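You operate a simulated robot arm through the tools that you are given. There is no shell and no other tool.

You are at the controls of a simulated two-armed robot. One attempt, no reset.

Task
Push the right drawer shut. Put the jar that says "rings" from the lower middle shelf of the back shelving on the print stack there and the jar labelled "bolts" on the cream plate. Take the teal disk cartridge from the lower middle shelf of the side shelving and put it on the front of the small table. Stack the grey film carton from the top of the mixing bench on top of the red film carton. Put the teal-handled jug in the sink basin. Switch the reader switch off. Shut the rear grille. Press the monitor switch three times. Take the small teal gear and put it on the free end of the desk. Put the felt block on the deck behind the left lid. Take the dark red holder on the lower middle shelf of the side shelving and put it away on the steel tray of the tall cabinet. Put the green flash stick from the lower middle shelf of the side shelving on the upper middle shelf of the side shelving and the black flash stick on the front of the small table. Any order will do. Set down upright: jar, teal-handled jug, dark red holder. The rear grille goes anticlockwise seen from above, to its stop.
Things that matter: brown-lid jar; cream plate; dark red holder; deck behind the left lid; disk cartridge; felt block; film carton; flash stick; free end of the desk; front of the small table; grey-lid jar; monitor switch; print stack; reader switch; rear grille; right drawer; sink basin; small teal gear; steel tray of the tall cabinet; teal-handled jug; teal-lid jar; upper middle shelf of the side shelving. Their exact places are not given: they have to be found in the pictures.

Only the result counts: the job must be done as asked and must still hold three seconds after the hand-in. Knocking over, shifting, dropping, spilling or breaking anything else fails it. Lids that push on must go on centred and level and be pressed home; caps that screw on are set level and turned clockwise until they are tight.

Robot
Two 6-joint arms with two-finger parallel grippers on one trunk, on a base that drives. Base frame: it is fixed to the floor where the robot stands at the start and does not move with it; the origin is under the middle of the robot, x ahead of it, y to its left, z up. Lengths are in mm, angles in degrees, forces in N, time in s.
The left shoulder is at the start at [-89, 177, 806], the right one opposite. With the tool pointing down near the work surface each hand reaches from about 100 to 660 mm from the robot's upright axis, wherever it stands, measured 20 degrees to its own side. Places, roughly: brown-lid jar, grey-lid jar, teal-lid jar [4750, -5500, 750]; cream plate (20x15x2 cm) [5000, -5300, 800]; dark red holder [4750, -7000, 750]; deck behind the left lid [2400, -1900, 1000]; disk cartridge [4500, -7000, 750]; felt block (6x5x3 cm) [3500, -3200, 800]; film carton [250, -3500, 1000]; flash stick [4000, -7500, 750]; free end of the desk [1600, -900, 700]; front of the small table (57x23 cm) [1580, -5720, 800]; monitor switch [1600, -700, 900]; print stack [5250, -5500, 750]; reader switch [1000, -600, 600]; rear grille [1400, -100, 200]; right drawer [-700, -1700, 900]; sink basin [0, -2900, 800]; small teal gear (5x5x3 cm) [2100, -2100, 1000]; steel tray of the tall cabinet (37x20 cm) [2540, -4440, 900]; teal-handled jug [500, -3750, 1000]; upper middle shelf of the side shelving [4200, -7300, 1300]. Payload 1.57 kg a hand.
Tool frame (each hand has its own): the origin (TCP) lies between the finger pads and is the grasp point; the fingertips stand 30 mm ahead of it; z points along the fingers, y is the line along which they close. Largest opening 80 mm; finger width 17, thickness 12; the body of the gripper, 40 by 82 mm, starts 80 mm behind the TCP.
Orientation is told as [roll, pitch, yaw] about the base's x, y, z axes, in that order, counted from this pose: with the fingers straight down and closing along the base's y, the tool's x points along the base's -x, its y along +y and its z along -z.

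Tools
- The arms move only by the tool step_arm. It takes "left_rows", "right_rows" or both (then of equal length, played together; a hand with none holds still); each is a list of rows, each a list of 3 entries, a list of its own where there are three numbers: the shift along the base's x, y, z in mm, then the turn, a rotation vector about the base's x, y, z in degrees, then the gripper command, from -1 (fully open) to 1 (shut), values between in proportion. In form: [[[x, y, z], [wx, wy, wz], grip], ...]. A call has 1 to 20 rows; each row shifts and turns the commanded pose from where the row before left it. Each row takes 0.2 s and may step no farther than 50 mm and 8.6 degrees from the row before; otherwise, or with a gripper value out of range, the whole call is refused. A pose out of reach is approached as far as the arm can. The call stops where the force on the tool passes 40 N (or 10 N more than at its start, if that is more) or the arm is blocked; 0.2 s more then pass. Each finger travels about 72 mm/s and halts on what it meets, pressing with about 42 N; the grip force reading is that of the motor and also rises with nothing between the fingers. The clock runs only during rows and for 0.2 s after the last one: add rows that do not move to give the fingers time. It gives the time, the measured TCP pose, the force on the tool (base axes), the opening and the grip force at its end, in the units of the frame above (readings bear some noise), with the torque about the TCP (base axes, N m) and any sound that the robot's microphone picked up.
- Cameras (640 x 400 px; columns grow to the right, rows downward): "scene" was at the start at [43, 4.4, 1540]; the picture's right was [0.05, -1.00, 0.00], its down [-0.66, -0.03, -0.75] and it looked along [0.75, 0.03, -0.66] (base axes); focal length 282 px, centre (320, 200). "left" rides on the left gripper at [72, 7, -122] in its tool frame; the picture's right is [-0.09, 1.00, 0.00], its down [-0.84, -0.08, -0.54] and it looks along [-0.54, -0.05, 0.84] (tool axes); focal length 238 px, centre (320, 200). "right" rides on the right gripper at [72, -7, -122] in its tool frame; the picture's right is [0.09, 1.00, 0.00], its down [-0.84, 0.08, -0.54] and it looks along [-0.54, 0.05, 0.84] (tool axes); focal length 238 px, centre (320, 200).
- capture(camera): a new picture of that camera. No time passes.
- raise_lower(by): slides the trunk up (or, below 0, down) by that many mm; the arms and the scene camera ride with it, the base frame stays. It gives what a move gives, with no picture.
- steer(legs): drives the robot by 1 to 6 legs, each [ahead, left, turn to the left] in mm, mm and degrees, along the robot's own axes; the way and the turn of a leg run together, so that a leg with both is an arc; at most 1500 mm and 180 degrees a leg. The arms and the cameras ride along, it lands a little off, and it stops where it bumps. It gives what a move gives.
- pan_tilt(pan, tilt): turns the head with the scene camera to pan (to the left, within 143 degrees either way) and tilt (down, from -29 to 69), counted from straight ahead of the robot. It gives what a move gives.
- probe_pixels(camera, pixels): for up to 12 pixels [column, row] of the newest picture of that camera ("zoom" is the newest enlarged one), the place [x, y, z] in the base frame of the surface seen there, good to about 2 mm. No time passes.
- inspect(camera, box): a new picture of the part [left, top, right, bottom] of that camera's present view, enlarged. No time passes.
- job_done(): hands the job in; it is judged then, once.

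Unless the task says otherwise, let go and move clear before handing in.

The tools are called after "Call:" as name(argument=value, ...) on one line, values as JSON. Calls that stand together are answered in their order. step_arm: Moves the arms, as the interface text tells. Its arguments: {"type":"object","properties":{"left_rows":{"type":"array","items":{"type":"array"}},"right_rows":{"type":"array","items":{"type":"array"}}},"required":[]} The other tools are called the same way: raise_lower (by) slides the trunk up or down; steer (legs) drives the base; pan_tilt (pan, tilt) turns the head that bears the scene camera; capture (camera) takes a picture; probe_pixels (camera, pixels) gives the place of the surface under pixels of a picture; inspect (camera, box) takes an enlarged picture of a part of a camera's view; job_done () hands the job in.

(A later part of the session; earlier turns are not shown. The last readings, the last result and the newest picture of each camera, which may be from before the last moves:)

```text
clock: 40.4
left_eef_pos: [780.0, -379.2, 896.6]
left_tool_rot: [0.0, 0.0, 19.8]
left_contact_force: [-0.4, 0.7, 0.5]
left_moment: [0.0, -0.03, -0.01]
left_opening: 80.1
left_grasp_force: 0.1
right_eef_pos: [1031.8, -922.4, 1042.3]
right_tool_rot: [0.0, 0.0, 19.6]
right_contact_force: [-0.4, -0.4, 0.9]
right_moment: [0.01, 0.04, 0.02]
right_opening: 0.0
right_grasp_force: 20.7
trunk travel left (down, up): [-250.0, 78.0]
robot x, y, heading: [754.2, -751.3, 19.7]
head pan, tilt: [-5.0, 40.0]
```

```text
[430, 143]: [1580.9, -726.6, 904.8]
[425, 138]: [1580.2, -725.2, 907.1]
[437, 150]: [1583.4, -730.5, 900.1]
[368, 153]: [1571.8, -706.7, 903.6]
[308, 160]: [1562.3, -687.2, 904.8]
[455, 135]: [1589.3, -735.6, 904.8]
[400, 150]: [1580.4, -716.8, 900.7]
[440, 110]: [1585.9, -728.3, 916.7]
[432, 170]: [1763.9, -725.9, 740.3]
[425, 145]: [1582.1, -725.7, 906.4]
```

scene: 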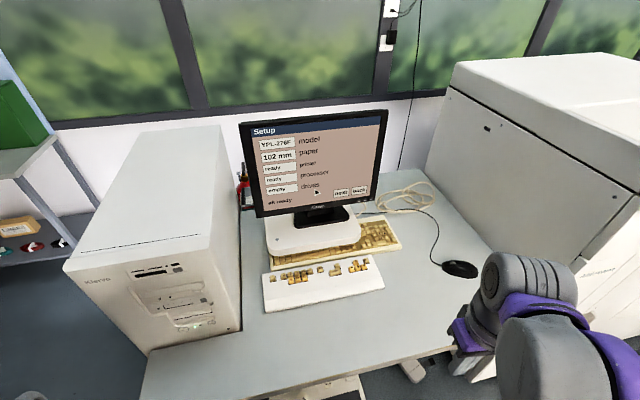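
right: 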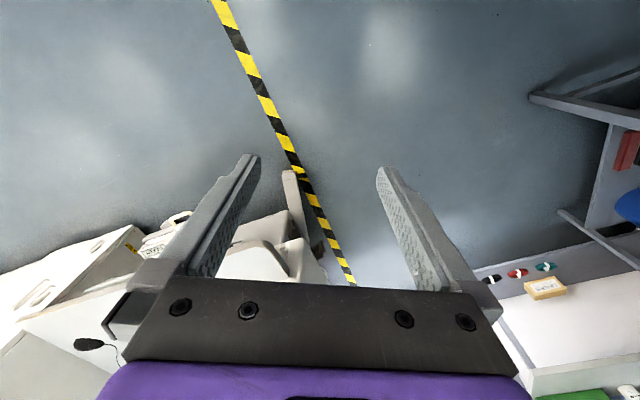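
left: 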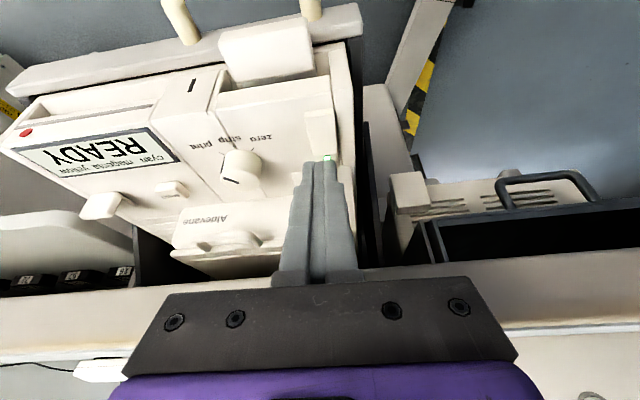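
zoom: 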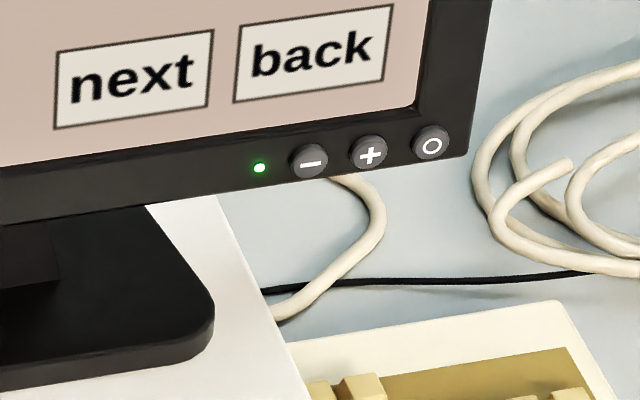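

Power button centre ≈ (1581,-727,904), neighbours 22 mm apart, bezel normal ≈ 27°. I'll bring the right hand (closed) forward while pitching it 70° so that it points at the button from behind by ~200 mm.

Call:
step_arm(right_rows=[[[34.5, 8.74, -8.2], [0, 0, 7.4], 1], [[34.5, 8.74, -8.2], [3.53, -6.93, 0], 1], [[34.5, 8.74, -8.2], [3.53, -6.93, 0], 1], [[34.5, 8.74, -8.2], [3.53, -6.93, 0], 1], [[34.5, 8.74, -8.2], [3.53, -6.93, 0], 1], [[34.5, 8.74, -8.2], [3.53, -6.93, 0], 1], [[34.5, 8.74, -8.2], [3.53, -6.93, 0], 1], [[34.5, 8.74, -8.2], [3.53, -6.93, 0], 1], [[34.5, 8.74, -8.2], [3.53, -6.93, 0], 1], [[34.5, 8.74, -8.2], [3.53, -6.93, 0], 1], [[0, 0, 0], [0, 0, 0], 1]])

Call:
capture(camera="scene")

Call:
capture(camera="right")

```text
clock: 42.8
left_eef_pos: [779.3, -378.1, 896.3]
left_tool_rot: [0.1, 0.0, 19.6]
left_contact_force: [0.4, -0.2, 0.5]
left_moment: [0.01, -0.02, 0.01]
left_opening: 79.9
left_grasp_force: 0.1
right_eef_pos: [1377.3, -835.1, 958.4]
right_tool_rot: [-0.2, -70.1, 27.2]
right_contact_force: [-0.1, 0.8, -0.6]
right_moment: [-0.03, 0.01, 0.03]
right_opening: 0.0
right_grasp_force: 21.5
trunk travel left (down, up): [-250.0, 78.0]
robot x, y, heading: [754.0, -754.8, 19.7]
head pan, tilt: [-5.0, 40.0]
```

```text
taken
```

scene: 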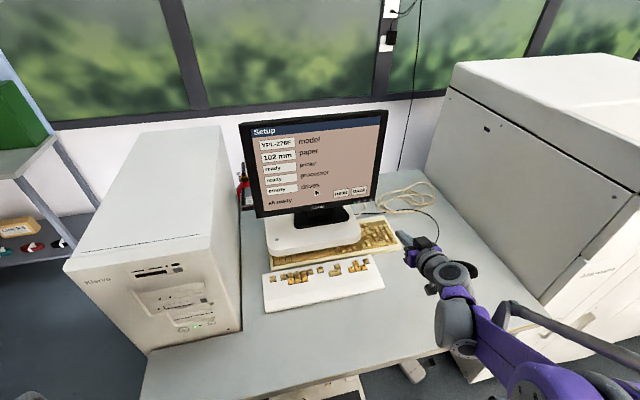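

```text
taken
```

right: 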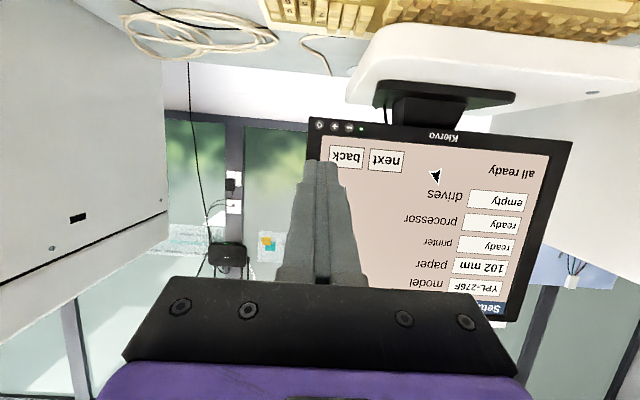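

The hand points at the monitor as planned. Advance to 60 mm short of contact.

Call:
step_arm(right_rows=[[[31, 15.9, -20], [0, 0, 0], 1], [[31, 15.9, -20], [0, 0, 0], 1], [[31, 15.9, -12], [0, 0, 0], 1], [[31, 15.9, 0], [0, 0, 0], 1], [[0, 0, 0], [0, 0, 0], 1]])

Call:
capture(camera="right")

Call:
inspect(camera="scene", box=[330, 170, 430, 240])

```text
clock: 44.0
left_eef_pos: [779.9, -377.8, 895.3]
left_tool_rot: [0.0, 0.0, 19.7]
left_contact_force: [0.1, 0.9, 0.1]
left_moment: [0.02, -0.01, 0.02]
left_opening: 80.2
left_grasp_force: 0.0
right_eef_pos: [1500.6, -771.6, 906.9]
right_tool_rot: [-0.1, -70.0, 27.0]
right_contact_force: [0.0, 0.4, -0.3]
right_moment: [-0.04, 0.01, -0.02]
right_opening: 0.0
right_grasp_force: 21.8
trunk travel left (down, up): [-250.0, 78.0]
robot x, y, heading: [755.0, -752.7, 19.6]
head pan, tilt: [-5.0, 40.0]
```

```text
taken
```

right: 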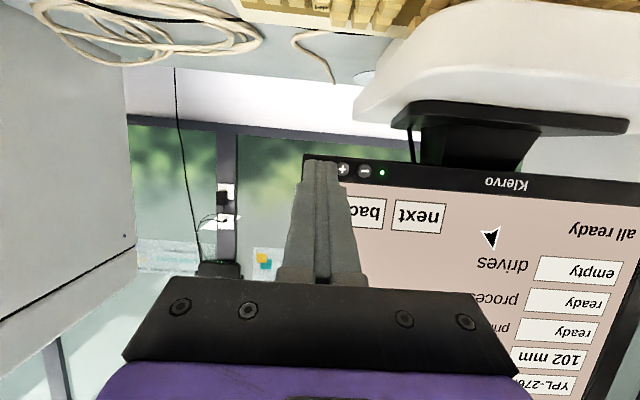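

```text
5.71 times, centred on (380, 205) of scene
```

zoom: 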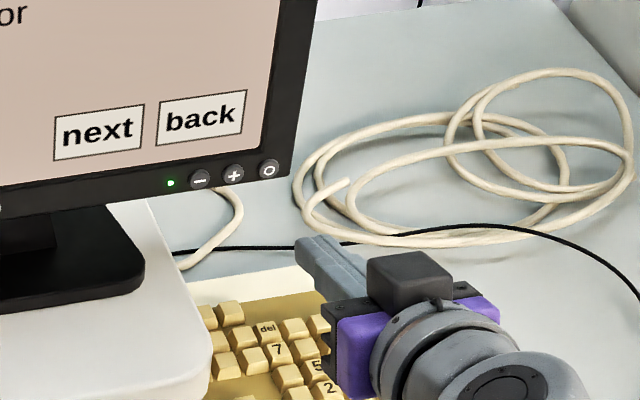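

Aligned with the O button hidden behind the tip and "+" visible to its right. Advance 48 mm and check.

Call:
step_arm(right_rows=[[[21.4, 10.9, 0], [0, 0, 0], 1], [[21.4, 10.9, 0], [0, 0, 0], 1], [[0, 0, 0], [0, 0, 0], 1]])

Call:
inspect(camera="right", box=[260, 110, 420, 220])

Call:
inspect(camera="scene", box=[345, 185, 395, 220])

```text
clock: 44.8
left_eef_pos: [780.2, -377.4, 896.8]
left_tool_rot: [-0.1, -0.1, 19.8]
left_contact_force: [-0.5, 0.2, 0.1]
left_moment: [-0.03, 0.03, 0.01]
left_opening: 79.9
left_grasp_force: 0.1
right_eef_pos: [1544.5, -751.8, 909.1]
right_tool_rot: [-0.1, -70.0, 27.2]
right_contact_force: [-0.6, 0.7, 0.1]
right_moment: [-0.02, 0.01, 0.0]
right_opening: 0.0
right_grasp_force: 21.1
trunk travel left (down, up): [-250.0, 78.0]
robot x, y, heading: [757.1, -758.7, 19.5]
head pan, tilt: [-5.0, 40.0]
```

```text
3.64 times, centred on (340, 165) of right
```

zoom: 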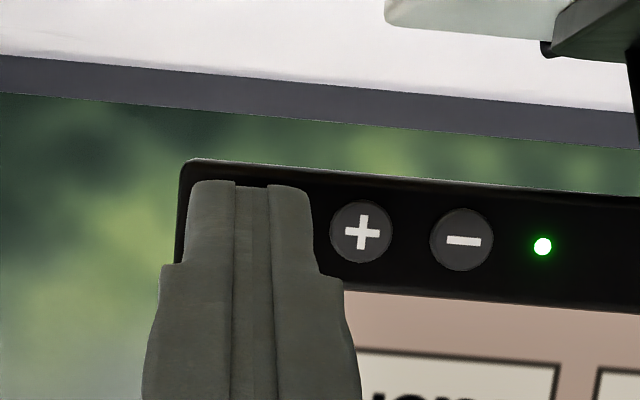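

```text
11.43 times, centred on (370, 202) of scene
```

zoom: 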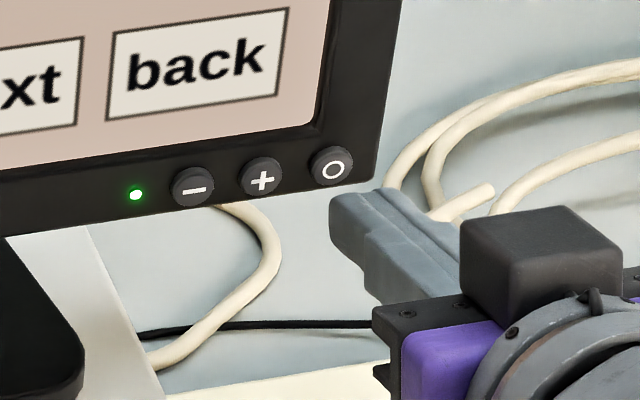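

The tip covers the O button only ("+" clear to its right). Press in small steps.

Call:
step_arm(right_rows=[[[2.2, 1.1, 0], [0, 0, 0], 1], [[2.2, 1.1, 0], [0, 0, 0], 1], [[2.2, 1.1, 0], [0, 0, 0], 1], [[1.3, 0.7, 0], [0, 0, 0], 1], [[1.3, 0.7, 0], [0, 0, 0], 1]])

Call:
inspect(camera="right", box=[260, 110, 420, 220])

Call:
inspect(camera="scene", box=[345, 185, 395, 220])

```text
clock: 46.0
left_eef_pos: [780.6, -379.4, 895.3]
left_tool_rot: [0.0, 0.0, 19.7]
left_contact_force: [0.4, -0.4, -0.9]
left_moment: [0.0, 0.01, -0.01]
left_opening: 80.2
left_grasp_force: 0.1
right_eef_pos: [1554.4, -744.9, 908.2]
right_tool_rot: [-0.2, -69.9, 27.2]
right_contact_force: [0.0, -0.8, -0.4]
right_moment: [0.0, 0.0, 0.0]
right_opening: 0.0
right_grasp_force: 20.7
trunk travel left (down, up): [-250.0, 78.0]
robot x, y, heading: [756.8, -756.2, 19.6]
head pan, tilt: [-5.0, 40.0]
```

```text
3.64 times, centred on (340, 165) of right
```

zoom: 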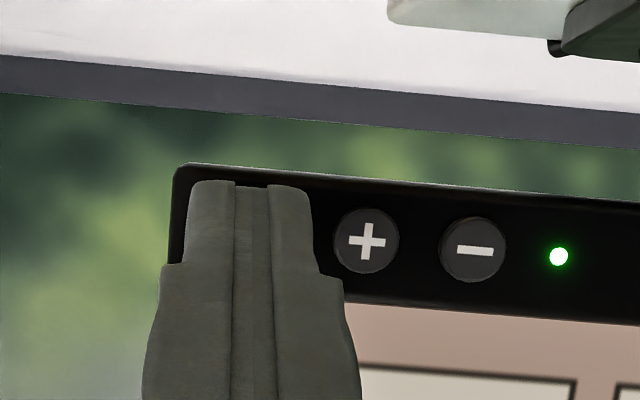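

```text
11.43 times, centred on (370, 202) of scene
```

zoom: 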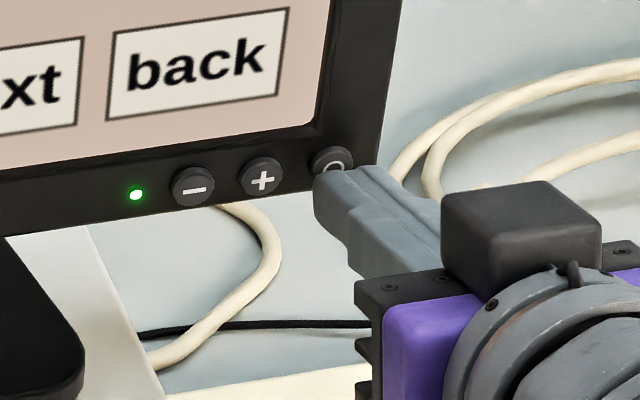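

No contact yet (force ~0), the tip is just in front of the O. Continue in 1.5 mm steps.

Call:
step_arm(right_rows=[[[1.3, 0.7, 0], [0, 0, 0], 1], [[1.3, 0.7, 0], [0, 0, 0], 1], [[1.3, 0.7, 0], [0, 0, 0], 1]])

Call:
inspect(camera="scene", box=[345, 185, 395, 220])

```text
clock: 46.8
left_eef_pos: [780.4, -378.8, 896.7]
left_tool_rot: [0.0, 0.0, 19.6]
left_contact_force: [0.0, -0.1, 0.2]
left_moment: [0.0, 0.03, 0.02]
left_opening: 79.9
left_grasp_force: 0.0
right_eef_pos: [1557.2, -742.4, 910.5]
right_tool_rot: [-0.2, -70.0, 27.1]
right_contact_force: [-0.5, -1.8, -0.1]
right_moment: [0.01, 0.02, 0.01]
right_opening: 0.1
right_grasp_force: 21.0
trunk travel left (down, up): [-250.0, 78.0]
robot x, y, heading: [758.1, -754.5, 19.9]
head pan, tilt: [-5.0, 40.0]
```

```text
11.43 times, centred on (370, 202) of scene
```

zoom: 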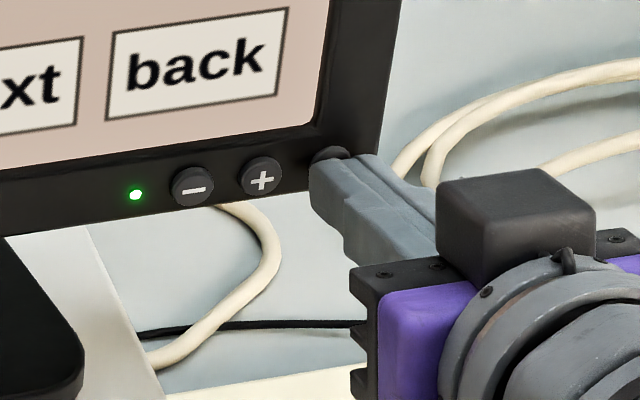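

Tip is at the button face. Push on in 1 mm steps, watching the force and LED.

Call:
step_arm(right_rows=[[[0.9, 0.45, 0], [0, 0, 0], 1], [[0.9, 0.45, 0], [0, 0, 0], 1]])

Call:
inspect(camera="scene", box=[345, 185, 395, 220])

```text
clock: 47.4
left_eef_pos: [779.3, -378.2, 896.4]
left_tool_rot: [0.0, -0.1, 19.6]
left_contact_force: [0.2, 0.0, 0.0]
left_moment: [0.0, 0.0, 0.01]
left_opening: 80.2
left_grasp_force: 0.1
right_eef_pos: [1559.6, -742.8, 909.4]
right_tool_rot: [-0.2, -70.0, 27.2]
right_contact_force: [-5.9, -2.1, -2.9]
right_moment: [-0.03, 0.09, 0.03]
right_opening: 0.4
right_grasp_force: 20.9
trunk travel left (down, up): [-250.0, 78.0]
robot x, y, heading: [755.5, -755.9, 19.9]
head pan, tilt: [-5.0, 40.0]
heard: click
```

```text
11.43 times, centred on (370, 202) of scene
```

zoom: 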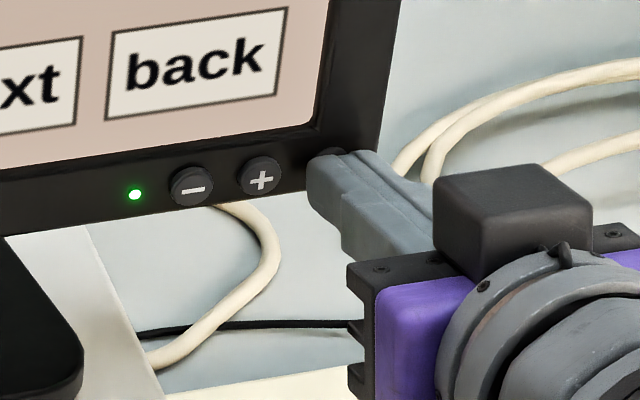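

Heard a click at ~7 N: press one. Now back off 5 mm to release.

Call:
step_arm(right_rows=[[[-1.8, -0.9, 0], [0, 0, 0], 1], [[-1.8, -0.9, 0], [0, 0, 0], 1], [[-1.8, -0.9, 0], [0, 0, 0], 1], [[0, 0, 0], [0, 0, 0], 1]])

Call:
inspect(camera="scene", box=[345, 185, 395, 220])

```text
clock: 48.4
left_eef_pos: [779.2, -378.3, 896.9]
left_tool_rot: [0.0, 0.0, 19.6]
left_contact_force: [-0.4, -0.3, 0.0]
left_moment: [0.0, -0.03, -0.04]
left_opening: 79.9
left_grasp_force: 0.1
right_eef_pos: [1554.9, -744.1, 908.5]
right_tool_rot: [-0.2, -70.0, 27.2]
right_contact_force: [0.0, 0.8, -0.7]
right_moment: [0.01, 0.01, 0.0]
right_opening: 0.0
right_grasp_force: 21.4
trunk travel left (down, up): [-250.0, 78.0]
robot x, y, heading: [755.2, -753.4, 19.8]
head pan, tilt: [-5.0, 40.0]
```

```text
11.43 times, centred on (370, 202) of scene
```

zoom: 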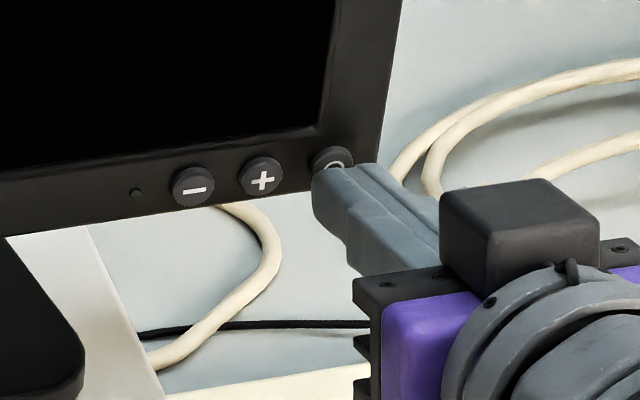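

The screen went dark — press one registered. Second press.

Call:
step_arm(right_rows=[[[1.8, 0.9, 0], [0, 0, 0], 1], [[1.8, 0.9, 0], [0, 0, 0], 1], [[1.8, 0.9, 0], [0, 0, 0], 1], [[0.2, 0.1, 0], [0, 0, 0], 1]])

Call:
step_arm(right_rows=[[[-1.9, -0.95, 0], [0, 0, 0], 1], [[-1.9, -0.95, 0], [0, 0, 0], 1], [[-1.8, -0.9, 0], [0, 0, 0], 1], [[0, 0, 0], [0, 0, 0], 1]])

Call:
inspect(camera="scene", box=[345, 185, 395, 220])

```text
clock: 49.4
left_eef_pos: [779.6, -377.0, 896.1]
left_tool_rot: [0.0, 0.0, 19.6]
left_contact_force: [-0.2, -0.6, 0.4]
left_moment: [-0.02, 0.0, 0.01]
left_opening: 80.0
left_grasp_force: 0.0
right_eef_pos: [1557.9, -742.4, 909.0]
right_tool_rot: [-0.1, -70.0, 27.2]
right_contact_force: [-11.6, -4.3, -4.1]
right_moment: [-0.01, 0.14, 0.07]
right_opening: 0.0
right_grasp_force: 21.4
trunk travel left (down, up): [-250.0, 78.0]
robot x, y, heading: [756.4, -752.4, 19.7]
head pan, tilt: [-5.0, 40.0]
heard: click
```

```text
clock: 50.4
left_eef_pos: [779.3, -378.4, 895.9]
left_tool_rot: [0.1, 0.0, 19.7]
left_contact_force: [0.5, -0.2, -0.1]
left_moment: [0.01, -0.01, -0.01]
left_opening: 80.3
left_grasp_force: 0.0
right_eef_pos: [1552.4, -744.6, 908.0]
right_tool_rot: [-0.1, -70.0, 27.1]
right_contact_force: [-0.1, -0.8, -0.1]
right_moment: [-0.02, 0.03, -0.01]
right_opening: 0.0
right_grasp_force: 21.1
trunk travel left (down, up): [-250.0, 78.0]
robot x, y, heading: [756.0, -750.2, 19.8]
head pan, tilt: [-5.0, 40.0]
```

```text
11.43 times, centred on (370, 202) of scene
```

zoom: 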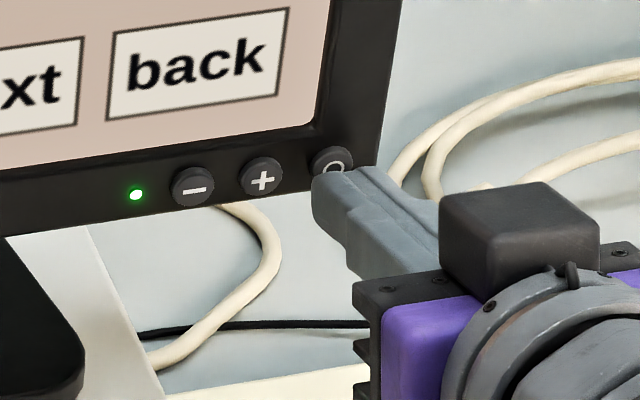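

Second click registered, the screen is on again. Third and last press, then retract well clear.

Call:
step_arm(right_rows=[[[1.9, 0.95, 0], [0, 0, 0], 1], [[1.9, 0.95, 0], [0, 0, 0], 1], [[1.8, 0.9, 0], [0, 0, 0], 1], [[0, 0, 0], [0, 0, 0], 1]])

Call:
step_arm(right_rows=[[[-1.9, -0.95, 0], [0, 0, 0], 1], [[-1.9, -0.95, 0], [0, 0, 0], 1], [[-8, -4, 0], [0, 0, 0], 1], [[0, 0, 0], [0, 0, 0], 1]])

Call:
inspect(camera="scene", box=[345, 185, 395, 220])

```text
clock: 51.4
left_eef_pos: [779.0, -377.4, 896.2]
left_tool_rot: [0.0, 0.0, 19.8]
left_contact_force: [-0.3, 0.9, 0.4]
left_moment: [-0.01, 0.03, 0.02]
left_opening: 79.9
left_grasp_force: 0.0
right_eef_pos: [1558.7, -742.1, 906.6]
right_tool_rot: [-0.2, -70.0, 27.1]
right_contact_force: [-3.5, 0.8, -0.2]
right_moment: [0.04, 0.0, 0.08]
right_opening: 0.0
right_grasp_force: 21.3
trunk travel left (down, up): [-250.0, 78.0]
robot x, y, heading: [759.2, -755.8, 19.3]
head pan, tilt: [-5.0, 40.0]
heard: click
```

```text
clock: 52.4
left_eef_pos: [780.6, -377.1, 895.8]
left_tool_rot: [0.1, 0.0, 19.8]
left_contact_force: [-0.9, 0.3, 0.3]
left_moment: [-0.02, -0.02, 0.01]
left_opening: 79.9
left_grasp_force: 0.1
right_eef_pos: [1547.3, -747.7, 908.3]
right_tool_rot: [-0.1, -70.0, 27.2]
right_contact_force: [0.4, -0.2, -0.8]
right_moment: [0.01, 0.0, 0.0]
right_opening: 0.3
right_grasp_force: 21.6
trunk travel left (down, up): [-250.0, 78.0]
robot x, y, heading: [757.5, -752.5, 19.6]
head pan, tilt: [-5.0, 40.0]
```

```text
11.43 times, centred on (370, 202) of scene
```

zoom: 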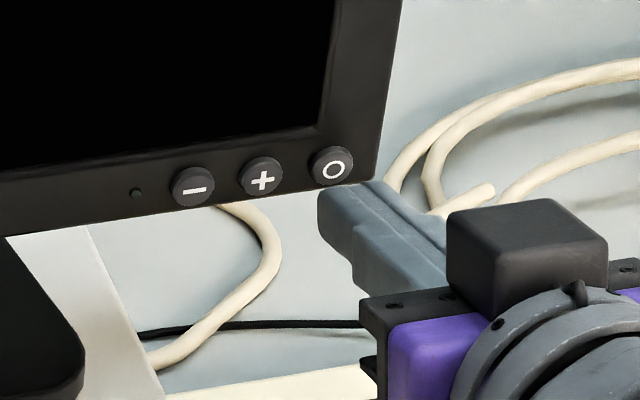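

Three clicks heard, monitor off: done. Retracting the right hand along the reverse path.

Call:
step_arm(right_rows=[[[-34, -17.4, 8], [0, 0, 0], 1], [[-34, -17.4, 12], [0, 0, 0], 1], [[-34, -17.4, 15], [0, 0, 0], 1], [[-34, -17.4, 15], [0, 0, 0], 1], [[-34, -17.4, 8], [0, 0, 0], 1], [[-34.5, -8.74, 8.2], [-3.53, 6.93, 0], 1], [[-34.5, -8.74, 8.2], [-3.53, 6.93, 0], 1], [[-34.5, -8.74, 8.2], [-3.53, 6.93, 0], 1], [[-34.5, -8.74, 8.2], [-3.53, 6.93, 0], 1], [[-34.5, -8.74, 8.2], [-3.53, 6.93, 0], 1], [[-34.5, -8.74, 8.2], [-3.53, 6.93, 0], 1], [[-34.5, -8.74, 8.2], [-3.53, 6.93, 0], 1], [[-34.5, -8.74, 8.2], [-3.53, 6.93, 0], 1], [[-34.5, -8.74, 8.2], [-3.53, 6.93, 0], -1], [[0, 0, 0], [0, 0, -7.4], -1]])

Call:
capture(camera="scene")

```text
clock: 55.6
left_eef_pos: [779.7, -376.7, 895.6]
left_tool_rot: [-0.1, 0.0, 19.7]
left_contact_force: [-0.3, 0.0, -0.2]
left_moment: [-0.02, 0.04, 0.01]
left_opening: 79.9
left_grasp_force: 0.2
right_eef_pos: [1067.7, -913.4, 1039.9]
right_tool_rot: [-0.1, 0.1, 19.6]
right_contact_force: [1.0, 1.1, -0.5]
right_moment: [0.02, 0.02, 0.0]
right_opening: 80.0
right_grasp_force: 0.5
trunk travel left (down, up): [-250.0, 78.0]
robot x, y, heading: [758.3, -754.9, 19.6]
head pan, tilt: [-5.0, 40.0]
```

```text
taken
```

scene: 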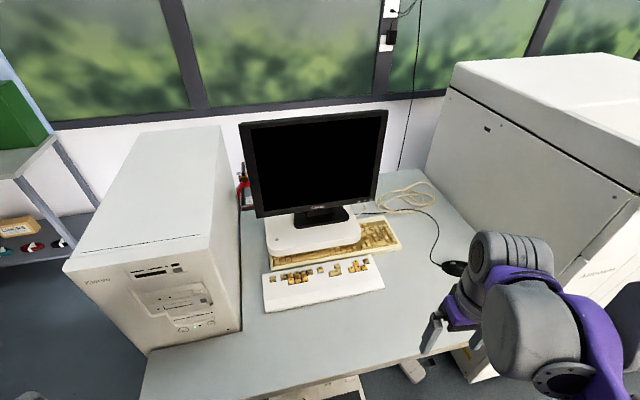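

I'll probe the free right part of the desk for the later gear placement, and note the cable and mouse spots.

Call:
probe_pixels(camera="scene", pixels=[[410, 190], [450, 220], [410, 240], [400, 280], [440, 190], [455, 265], [480, 240], [420, 300], [435, 180], [390, 210], [350, 345], [250, 350]])

```text
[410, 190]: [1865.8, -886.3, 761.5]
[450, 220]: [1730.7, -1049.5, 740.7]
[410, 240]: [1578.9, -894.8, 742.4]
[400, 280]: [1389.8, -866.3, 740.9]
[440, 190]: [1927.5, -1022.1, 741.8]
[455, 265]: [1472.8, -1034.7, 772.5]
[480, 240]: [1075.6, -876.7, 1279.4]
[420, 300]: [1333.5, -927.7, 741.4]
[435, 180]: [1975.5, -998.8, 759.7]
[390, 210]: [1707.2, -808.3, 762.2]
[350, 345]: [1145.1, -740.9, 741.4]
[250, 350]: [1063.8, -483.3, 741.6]
```

Desk surface z≈741, free area near (1580,-895). Now I'll back off and go left to find the rear grille near (1400,-100,200).

Call:
steer(legs=[[-420, 0, 0], [0, 0, -19.7], [0, 1050, 0]])

Call:
pan_tilt(pan=0, tilt=45)

Call:
capture(camera="scene")

```text
clock: 68.4
left_eef_pos: [498.0, 506.8, 895.2]
left_tool_rot: [0.0, 0.1, 0.9]
left_contact_force: [0.4, 1.1, -0.1]
left_moment: [-0.03, 0.02, 0.01]
left_opening: 80.1
left_grasp_force: 0.0
right_eef_pos: [600.0, -92.9, 1040.3]
right_tool_rot: [0.1, 0.0, 0.9]
right_contact_force: [0.5, -0.3, 0.4]
right_moment: [0.0, -0.02, 0.01]
right_opening: 80.2
right_grasp_force: 0.1
trunk travel left (down, up): [-250.0, 78.0]
robot x, y, heading: [354.9, 158.5, 0.9]
head pan, tilt: [-5.0, 40.0]
```

```text
clock: 69.1
left_eef_pos: [499.1, 507.3, 896.5]
left_tool_rot: [0.0, 0.0, 0.9]
left_contact_force: [-0.5, 0.8, -0.1]
left_moment: [0.01, 0.0, 0.02]
left_opening: 80.0
left_grasp_force: 0.0
right_eef_pos: [599.5, -92.2, 1040.0]
right_tool_rot: [0.0, -0.1, 0.8]
right_contact_force: [-0.6, -0.2, 0.1]
right_moment: [-0.01, 0.0, 0.01]
right_opening: 80.3
right_grasp_force: 0.1
trunk travel left (down, up): [-250.0, 78.0]
robot x, y, heading: [354.1, 155.9, 0.8]
head pan, tilt: [0.0, 45.0]
```

```text
taken
```

scene: 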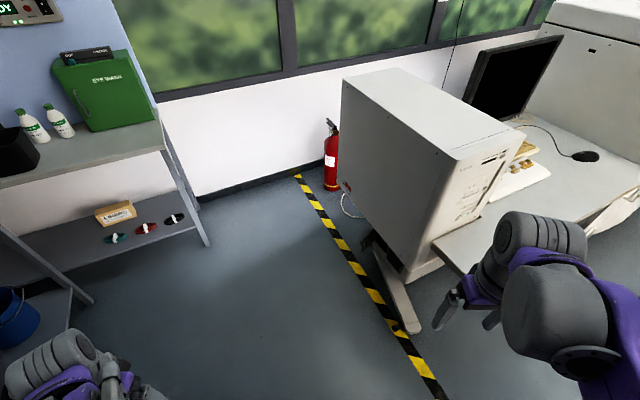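

Something dark sits under the tower near (375,245). Zooming there.

Call:
inspect(camera="scene", box=[320, 170, 460, 300])

Call:
probe_pixels(camera="scene", pixels=[[375, 245], [368, 240], [385, 262], [395, 265], [400, 290], [350, 200], [340, 190], [400, 150], [345, 120], [410, 320], [370, 255]])

```text
3.08 times, centred on (390, 235) of scene
```

zoom: 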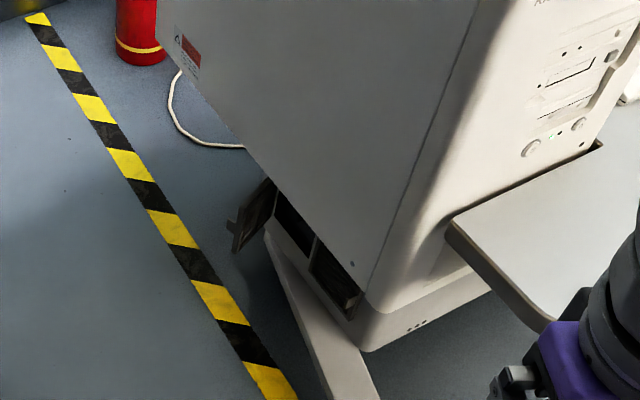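

```text
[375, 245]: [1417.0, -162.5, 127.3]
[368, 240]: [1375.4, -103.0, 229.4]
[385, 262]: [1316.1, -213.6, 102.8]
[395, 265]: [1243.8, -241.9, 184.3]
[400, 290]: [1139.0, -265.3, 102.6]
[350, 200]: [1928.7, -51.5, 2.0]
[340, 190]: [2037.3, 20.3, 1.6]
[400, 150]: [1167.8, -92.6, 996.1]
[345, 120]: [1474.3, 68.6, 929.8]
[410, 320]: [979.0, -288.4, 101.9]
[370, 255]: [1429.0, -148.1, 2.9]
```

Under the desk on its left side there are two grilles; the rear one stands open around (1375,-103,230). I'll check free floor space for approaching that side.

Call:
probe_pixels(camera="scene", pixels=[[207, 243], [90, 302], [160, 140], [120, 250], [200, 320], [330, 300], [185, 225], [10, 150], [195, 210], [70, 330]])

Call:
pan_tilt(pan=-20, tilt=60)

Call:
capture(camera="scene")

```text
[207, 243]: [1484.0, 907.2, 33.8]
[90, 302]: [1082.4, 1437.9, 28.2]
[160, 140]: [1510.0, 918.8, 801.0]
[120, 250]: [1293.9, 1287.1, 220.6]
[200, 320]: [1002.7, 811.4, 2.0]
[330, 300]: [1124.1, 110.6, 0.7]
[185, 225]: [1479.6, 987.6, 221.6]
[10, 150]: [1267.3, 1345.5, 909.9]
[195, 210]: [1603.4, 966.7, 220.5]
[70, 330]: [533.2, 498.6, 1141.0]
```

```text
clock: 69.9
left_eef_pos: [498.1, 507.6, 896.2]
left_tool_rot: [0.0, -0.1, 0.9]
left_contact_force: [0.0, 0.1, 0.3]
left_moment: [-0.04, 0.02, -0.02]
left_opening: 79.8
left_grasp_force: 0.3
right_eef_pos: [599.2, -91.6, 1039.6]
right_tool_rot: [0.0, 0.1, 0.9]
right_contact_force: [-0.2, 0.8, 0.3]
right_moment: [-0.03, 0.01, -0.02]
right_opening: 80.2
right_grasp_force: 0.1
trunk travel left (down, up): [-250.0, 78.0]
robot x, y, heading: [353.9, 155.7, 0.8]
head pan, tilt: [-20.0, 60.0]
```

```text
taken
```

scene: 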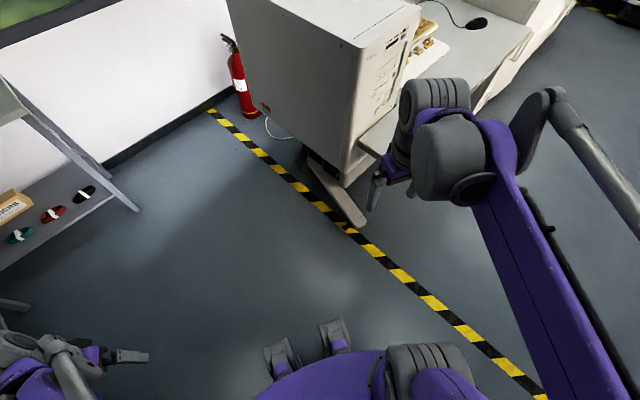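

There's ample free floor. I'll step left, ahead, and turn right to face the desk's left side.

Call:
steer(legs=[[0, 330, 0], [780, 0, 0], [0, 0, -67.5]])

Call:
pan_tilt(pan=0, tilt=60)

Call:
capture(camera="scene")

```text
clock: 73.0
left_eef_pos: [494.6, 791.4, 899.5]
left_tool_rot: [0.5, 0.1, 1.7]
left_contact_force: [-0.3, 0.1, -0.3]
left_moment: [-0.02, -0.01, 0.0]
left_opening: 80.0
left_grasp_force: 0.1
right_eef_pos: [603.2, 192.8, 1038.6]
right_tool_rot: [0.4, 0.2, 1.6]
right_contact_force: [-0.6, -0.4, -0.4]
right_moment: [0.0, -0.03, -0.01]
right_opening: 79.9
right_grasp_force: 0.1
trunk travel left (down, up): [-250.0, 78.0]
robot x, y, heading: [356.3, 447.1, 1.7]
head pan, tilt: [-20.0, 60.0]
stopped in leg 1: the robot was blocked; the commanded pose is now the measured one
```

```text
clock: 73.8
left_eef_pos: [495.2, 789.7, 899.7]
left_tool_rot: [0.7, 0.1, 1.3]
left_contact_force: [0.7, 0.7, 0.4]
left_moment: [0.02, 0.0, -0.04]
left_opening: 79.7
left_grasp_force: 0.0
right_eef_pos: [602.0, 189.8, 1037.3]
right_tool_rot: [0.7, 0.1, 1.4]
right_contact_force: [0.8, -0.4, 0.7]
right_moment: [-0.03, -0.01, 0.01]
right_opening: 80.1
right_grasp_force: 0.1
trunk travel left (down, up): [-250.0, 78.0]
robot x, y, heading: [354.6, 448.9, 1.4]
head pan, tilt: [0.0, 60.0]
```

```text
taken
```

scene: 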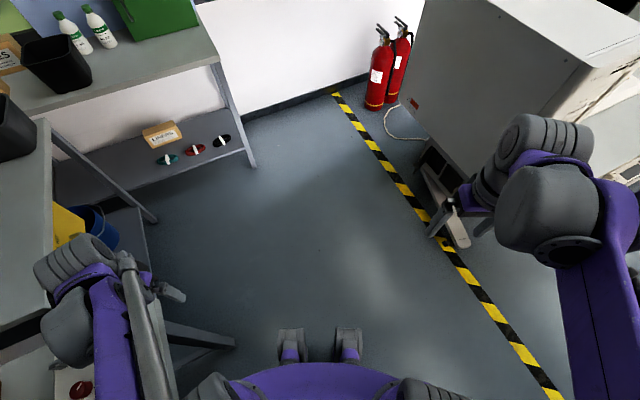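

I got blocked moving left — the left-hand bench is nearer than I thought. Let me look left to see what touches.

Call:
pan_tilt(pan=90, tilt=55)

Call:
capture(camera="scene")

Call:
capture(camera="left")

```text
clock: 75.4
left_eef_pos: [495.8, 790.7, 898.9]
left_tool_rot: [0.7, 0.1, 1.4]
left_contact_force: [0.3, 0.1, 0.8]
left_moment: [0.02, -0.02, 0.04]
left_opening: 79.8
left_grasp_force: 0.0
right_eef_pos: [602.1, 190.0, 1037.2]
right_tool_rot: [0.7, 0.1, 1.4]
right_contact_force: [-0.3, 0.1, 0.3]
right_moment: [-0.01, 0.01, 0.01]
right_opening: 80.0
right_grasp_force: 0.1
trunk travel left (down, up): [-250.0, 78.0]
robot x, y, heading: [353.1, 449.3, 1.1]
head pan, tilt: [90.0, 55.0]
```

```text
taken
```

scene: 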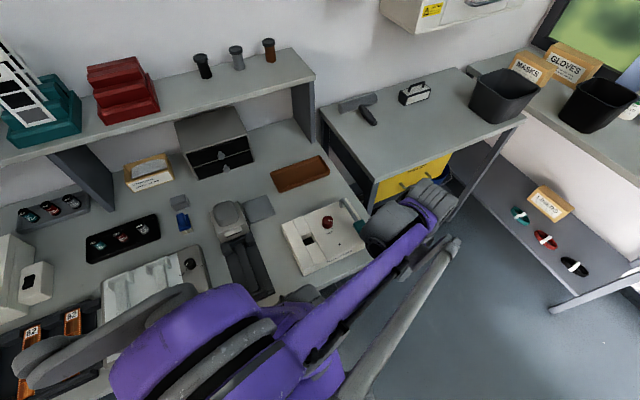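

```text
taken
```

left: 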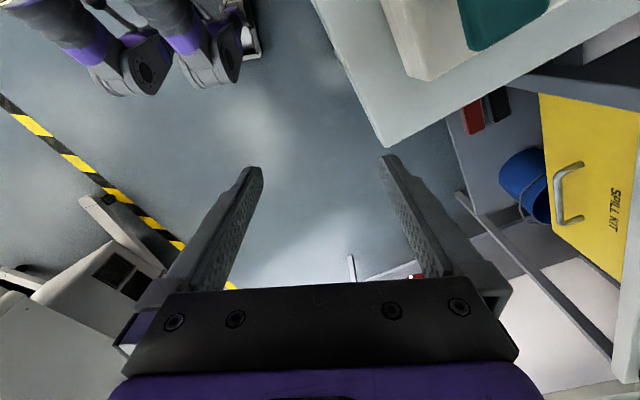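

The left arm's elbow/base reached the left bench. I'll back off to the right and check nothing moved.

Call:
steer(legs=[[0, -150, 0]])

Call:
capture(camera="scene")

Call:
pan_tilt(pan=120, tilt=50)

Call:
capture(camera="scene")

```text
clock: 77.4
left_eef_pos: [496.5, 652.6, 895.5]
left_tool_rot: [0.0, 0.1, 1.4]
left_contact_force: [-0.1, 0.0, -0.4]
left_moment: [0.01, 0.03, 0.02]
left_opening: 79.9
left_grasp_force: 0.0
right_eef_pos: [604.0, 55.3, 1041.3]
right_tool_rot: [0.0, 0.0, 1.5]
right_contact_force: [0.9, 0.3, -0.6]
right_moment: [-0.02, -0.01, 0.06]
right_opening: 79.8
right_grasp_force: 0.1
trunk travel left (down, up): [-250.0, 78.0]
robot x, y, heading: [356.4, 304.9, 1.5]
head pan, tilt: [90.0, 55.0]
```

```text
taken
```

scene: 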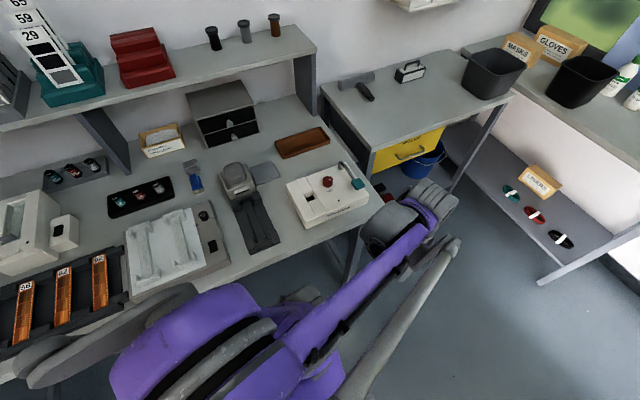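

```text
clock: 78.3
left_eef_pos: [497.0, 653.0, 894.9]
left_tool_rot: [0.0, 0.0, 1.6]
left_contact_force: [-0.1, 0.4, -0.4]
left_moment: [-0.04, 0.01, -0.02]
left_opening: 80.0
left_grasp_force: 0.2
right_eef_pos: [603.0, 55.9, 1039.8]
right_tool_rot: [0.0, -0.1, 1.6]
right_contact_force: [0.0, 1.0, 0.8]
right_moment: [-0.02, -0.01, -0.02]
right_opening: 79.9
right_grasp_force: 0.1
trunk travel left (down, up): [-250.0, 78.0]
robot x, y, heading: [357.5, 299.8, 1.3]
head pan, tilt: [120.0, 50.0]
```

```text
taken
```

scene: 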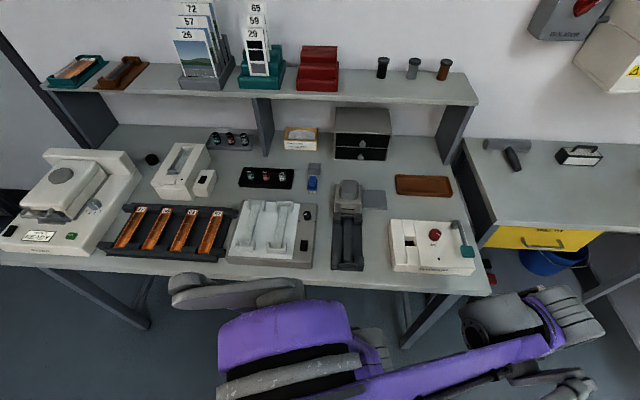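

Everything on the left bench looks as in my first pictures. I'll probe the bench edge to know my limits on this side.

Call:
probe_pixels(camera="scene", pixels=[[100, 260], [280, 272], [330, 290], [440, 285], [490, 290], [285, 290], [240, 285], [430, 320], [120, 320], [560, 300]])

```text
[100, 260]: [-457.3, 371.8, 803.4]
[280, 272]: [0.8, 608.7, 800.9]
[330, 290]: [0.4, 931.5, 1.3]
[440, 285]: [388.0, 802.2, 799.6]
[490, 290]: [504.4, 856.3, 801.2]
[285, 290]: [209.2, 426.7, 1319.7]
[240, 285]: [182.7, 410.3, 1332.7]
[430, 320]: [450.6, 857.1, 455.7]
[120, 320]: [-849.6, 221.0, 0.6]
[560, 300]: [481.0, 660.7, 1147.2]
```

The shoulder housing met the bench edge (bench line y≈736 at x≈265); the bench items look untouched. I'll turn to face the desk side first and then strafe over, keeping both hands in free space.

Call:
steer(legs=[[0, 0, -68], [0, 770, 0]])

Call:
pan_tilt(pan=0, tilt=60)

Call:
capture(camera="scene")

```text
clock: 88.4
left_eef_pos: [1430.0, 630.8, 896.8]
left_tool_rot: [0.0, 0.1, -65.2]
left_contact_force: [0.6, -0.3, -0.2]
left_moment: [0.0, -0.01, -0.01]
left_opening: 80.2
left_grasp_force: 0.0
right_eef_pos: [922.7, 296.0, 1039.8]
right_tool_rot: [0.0, -0.1, -65.2]
right_contact_force: [1.1, 0.0, -0.3]
right_moment: [0.01, -0.02, 0.01]
right_opening: 80.2
right_grasp_force: 0.0
trunk travel left (down, up): [-250.0, 78.0]
robot x, y, heading: [1054.2, 620.2, -64.9]
head pan, tilt: [120.0, 50.0]
```

```text
clock: 90.4
left_eef_pos: [1429.5, 629.9, 896.1]
left_tool_rot: [0.0, 0.0, -65.2]
left_contact_force: [0.6, -1.2, -0.3]
left_moment: [-0.03, 0.01, 0.02]
left_opening: 80.1
left_grasp_force: 0.2
right_eef_pos: [922.9, 295.3, 1040.3]
right_tool_rot: [0.0, -0.1, -65.2]
right_contact_force: [0.2, -0.5, 0.2]
right_moment: [0.02, 0.0, -0.03]
right_opening: 80.0
right_grasp_force: 0.1
trunk travel left (down, up): [-250.0, 78.0]
robot x, y, heading: [1050.3, 621.7, -65.3]
head pan, tilt: [0.0, 60.0]
```

```text
taken
```

scene: 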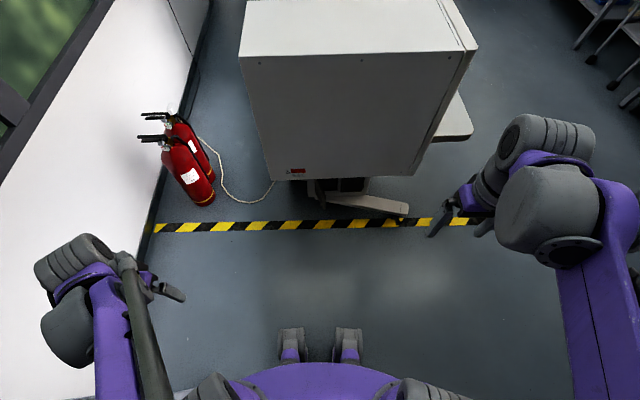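

The grilles are below the tower's overhang. I'll lower the trunk fully so the head sees under it.

Call:
raise_lower(by=-250)

Call:
pan_tilt(pan=-5, tilt=50)

Call:
capture(camera="scene")

```text
clock: 93.0
left_eef_pos: [1428.8, 630.4, 646.4]
left_tool_rot: [0.0, -0.1, -65.2]
left_contact_force: [0.0, 0.7, -0.3]
left_moment: [0.0, 0.01, -0.01]
left_opening: 80.2
left_grasp_force: 0.1
right_eef_pos: [923.4, 295.6, 790.2]
right_tool_rot: [0.0, 0.0, -65.2]
right_contact_force: [0.3, 1.8, -0.2]
right_moment: [-0.03, -0.01, 0.0]
right_opening: 80.0
right_grasp_force: 0.1
trunk travel left (down, up): [0.0, 328.0]
robot x, y, heading: [1054.3, 622.4, -65.3]
head pan, tilt: [0.0, 60.0]
```

```text
clock: 93.7
left_eef_pos: [1429.4, 630.5, 644.9]
left_tool_rot: [0.0, 0.0, -65.2]
left_contact_force: [0.1, 0.0, 0.1]
left_moment: [0.01, -0.02, -0.01]
left_opening: 79.8
left_grasp_force: 0.0
right_eef_pos: [922.8, 295.4, 790.7]
right_tool_rot: [-0.1, 0.1, -65.2]
right_contact_force: [0.2, -0.2, 0.7]
right_moment: [0.03, 0.0, -0.01]
right_opening: 80.2
right_grasp_force: 0.1
trunk travel left (down, up): [0.0, 328.0]
robot x, y, heading: [1053.5, 619.2, -65.1]
head pan, tilt: [-5.0, 50.0]
```

```text
taken
```

scene: 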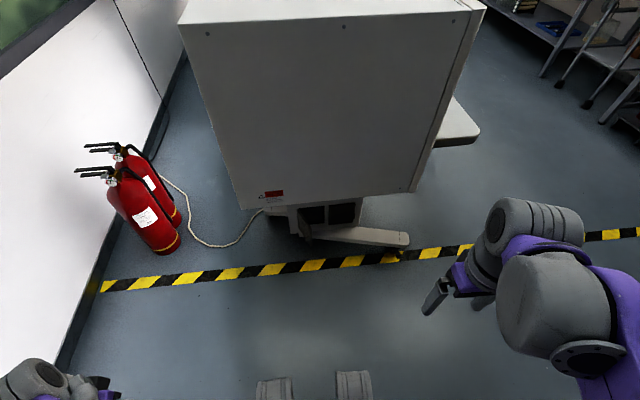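

Call:
inspect(camera="scene", box=[260, 180, 420, 270])

Call:
probe_pixels(camera="zoom", pixels=[[175, 200], [175, 150], [215, 150], [200, 130], [330, 130], [270, 140], [400, 130], [150, 110], [120, 130], [570, 240], [300, 130], [175, 225]])

```text
4.00 times, centred on (340, 225) of scene
```

zoom: 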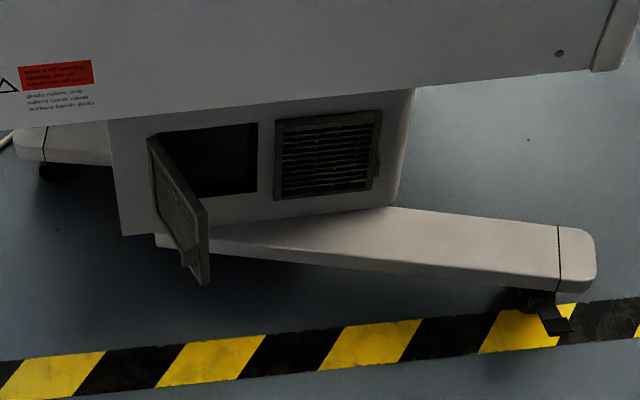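

```text
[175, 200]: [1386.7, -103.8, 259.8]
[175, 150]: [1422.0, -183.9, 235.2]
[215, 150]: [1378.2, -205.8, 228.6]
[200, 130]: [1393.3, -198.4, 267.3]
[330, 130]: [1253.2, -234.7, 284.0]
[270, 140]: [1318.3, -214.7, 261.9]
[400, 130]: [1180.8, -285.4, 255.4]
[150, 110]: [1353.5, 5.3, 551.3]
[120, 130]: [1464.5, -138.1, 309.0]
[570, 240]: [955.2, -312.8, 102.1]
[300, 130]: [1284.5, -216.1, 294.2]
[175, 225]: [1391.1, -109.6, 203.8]
```

The rear grille is hinged on its left (rear) side and stands open toward me; its latch end must swing right and in. Probing its corners.

Call:
inspect(camera="scene", box=[284, 200, 364, 255])

Call:
probe_pixels(camera="zoom", pixels=[[120, 100], [130, 160], [160, 200], [190, 220], [210, 240], [215, 300], [215, 340], [160, 280], [200, 330], [340, 100], [380, 80], [555, 100]])

```text
7.27 times, centred on (324, 228) of scene
```

zoom: 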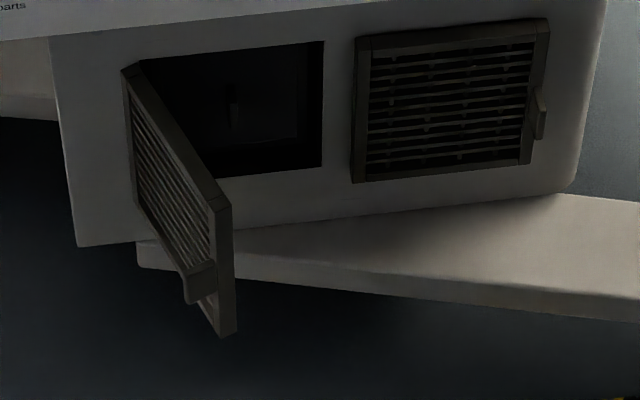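

```text
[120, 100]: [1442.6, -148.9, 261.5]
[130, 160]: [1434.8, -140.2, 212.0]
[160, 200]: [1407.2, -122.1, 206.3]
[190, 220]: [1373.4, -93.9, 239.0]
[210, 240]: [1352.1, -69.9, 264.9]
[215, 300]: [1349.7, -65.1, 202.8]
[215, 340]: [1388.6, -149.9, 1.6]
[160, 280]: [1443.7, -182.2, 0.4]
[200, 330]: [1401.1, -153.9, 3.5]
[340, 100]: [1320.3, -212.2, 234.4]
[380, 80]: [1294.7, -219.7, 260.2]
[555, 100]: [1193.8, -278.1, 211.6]
```

The open panel: hinge ≈(1438,-150), free end ≈(1350,-66), side-wall direction ≈207°, so it must swing ~71° anticlockwise. I'll reposition so the left hand can sweep it shut with a forward-pointing closed gripper.

Call:
steer(legs=[[0, 0, 2.6], [122, -213, 0]])

Call:
pan_tilt(pan=10, tilt=45)

Call:
capture(camera="scene")

Call:
inspect(camera="scene", box=[240, 180, 400, 290])

```text
clock: 96.6
left_eef_pos: [1295.7, 440.6, 645.4]
left_tool_rot: [0.0, 0.0, -62.4]
left_contact_force: [0.9, -1.3, 1.3]
left_moment: [-0.01, 0.0, -0.01]
left_opening: 79.8
left_grasp_force: 0.0
right_eef_pos: [806.6, 79.1, 790.6]
right_tool_rot: [0.0, 0.0, -62.3]
right_contact_force: [-0.3, 0.6, -0.6]
right_moment: [-0.02, 0.03, 0.01]
right_opening: 79.9
right_grasp_force: 0.0
trunk travel left (down, up): [0.0, 328.0]
robot x, y, heading: [918.9, 407.7, -62.5]
head pan, tilt: [-5.0, 50.0]
```

```text
clock: 97.3
left_eef_pos: [1296.8, 439.6, 646.4]
left_tool_rot: [0.1, 0.0, -62.3]
left_contact_force: [0.0, -0.4, 0.8]
left_moment: [0.02, -0.02, -0.02]
left_opening: 79.9
left_grasp_force: 0.0
right_eef_pos: [807.5, 81.2, 791.5]
right_tool_rot: [0.0, 0.0, -62.3]
right_contact_force: [0.0, 0.4, -0.7]
right_moment: [0.01, 0.0, 0.02]
right_opening: 80.1
right_grasp_force: 0.1
trunk travel left (down, up): [0.0, 328.0]
robot x, y, heading: [919.2, 410.0, -62.1]
head pan, tilt: [10.0, 45.0]
```

```text
taken
```

scene: 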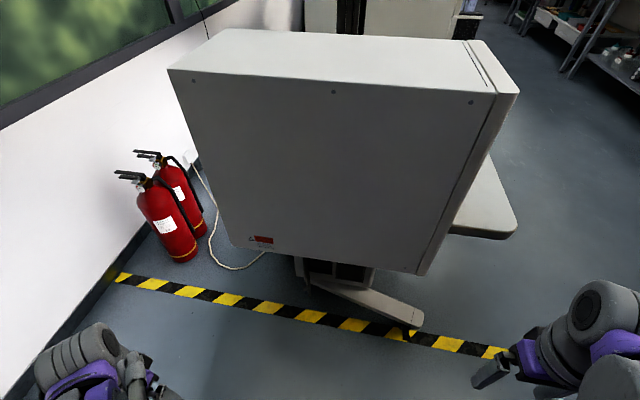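

```text
3.64 times, centred on (320, 235) of scene
```

zoom: 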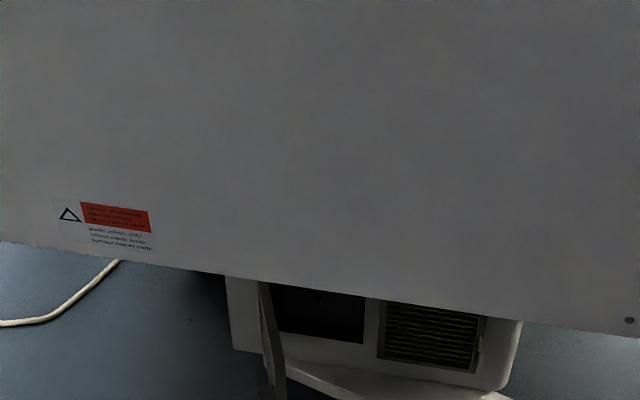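

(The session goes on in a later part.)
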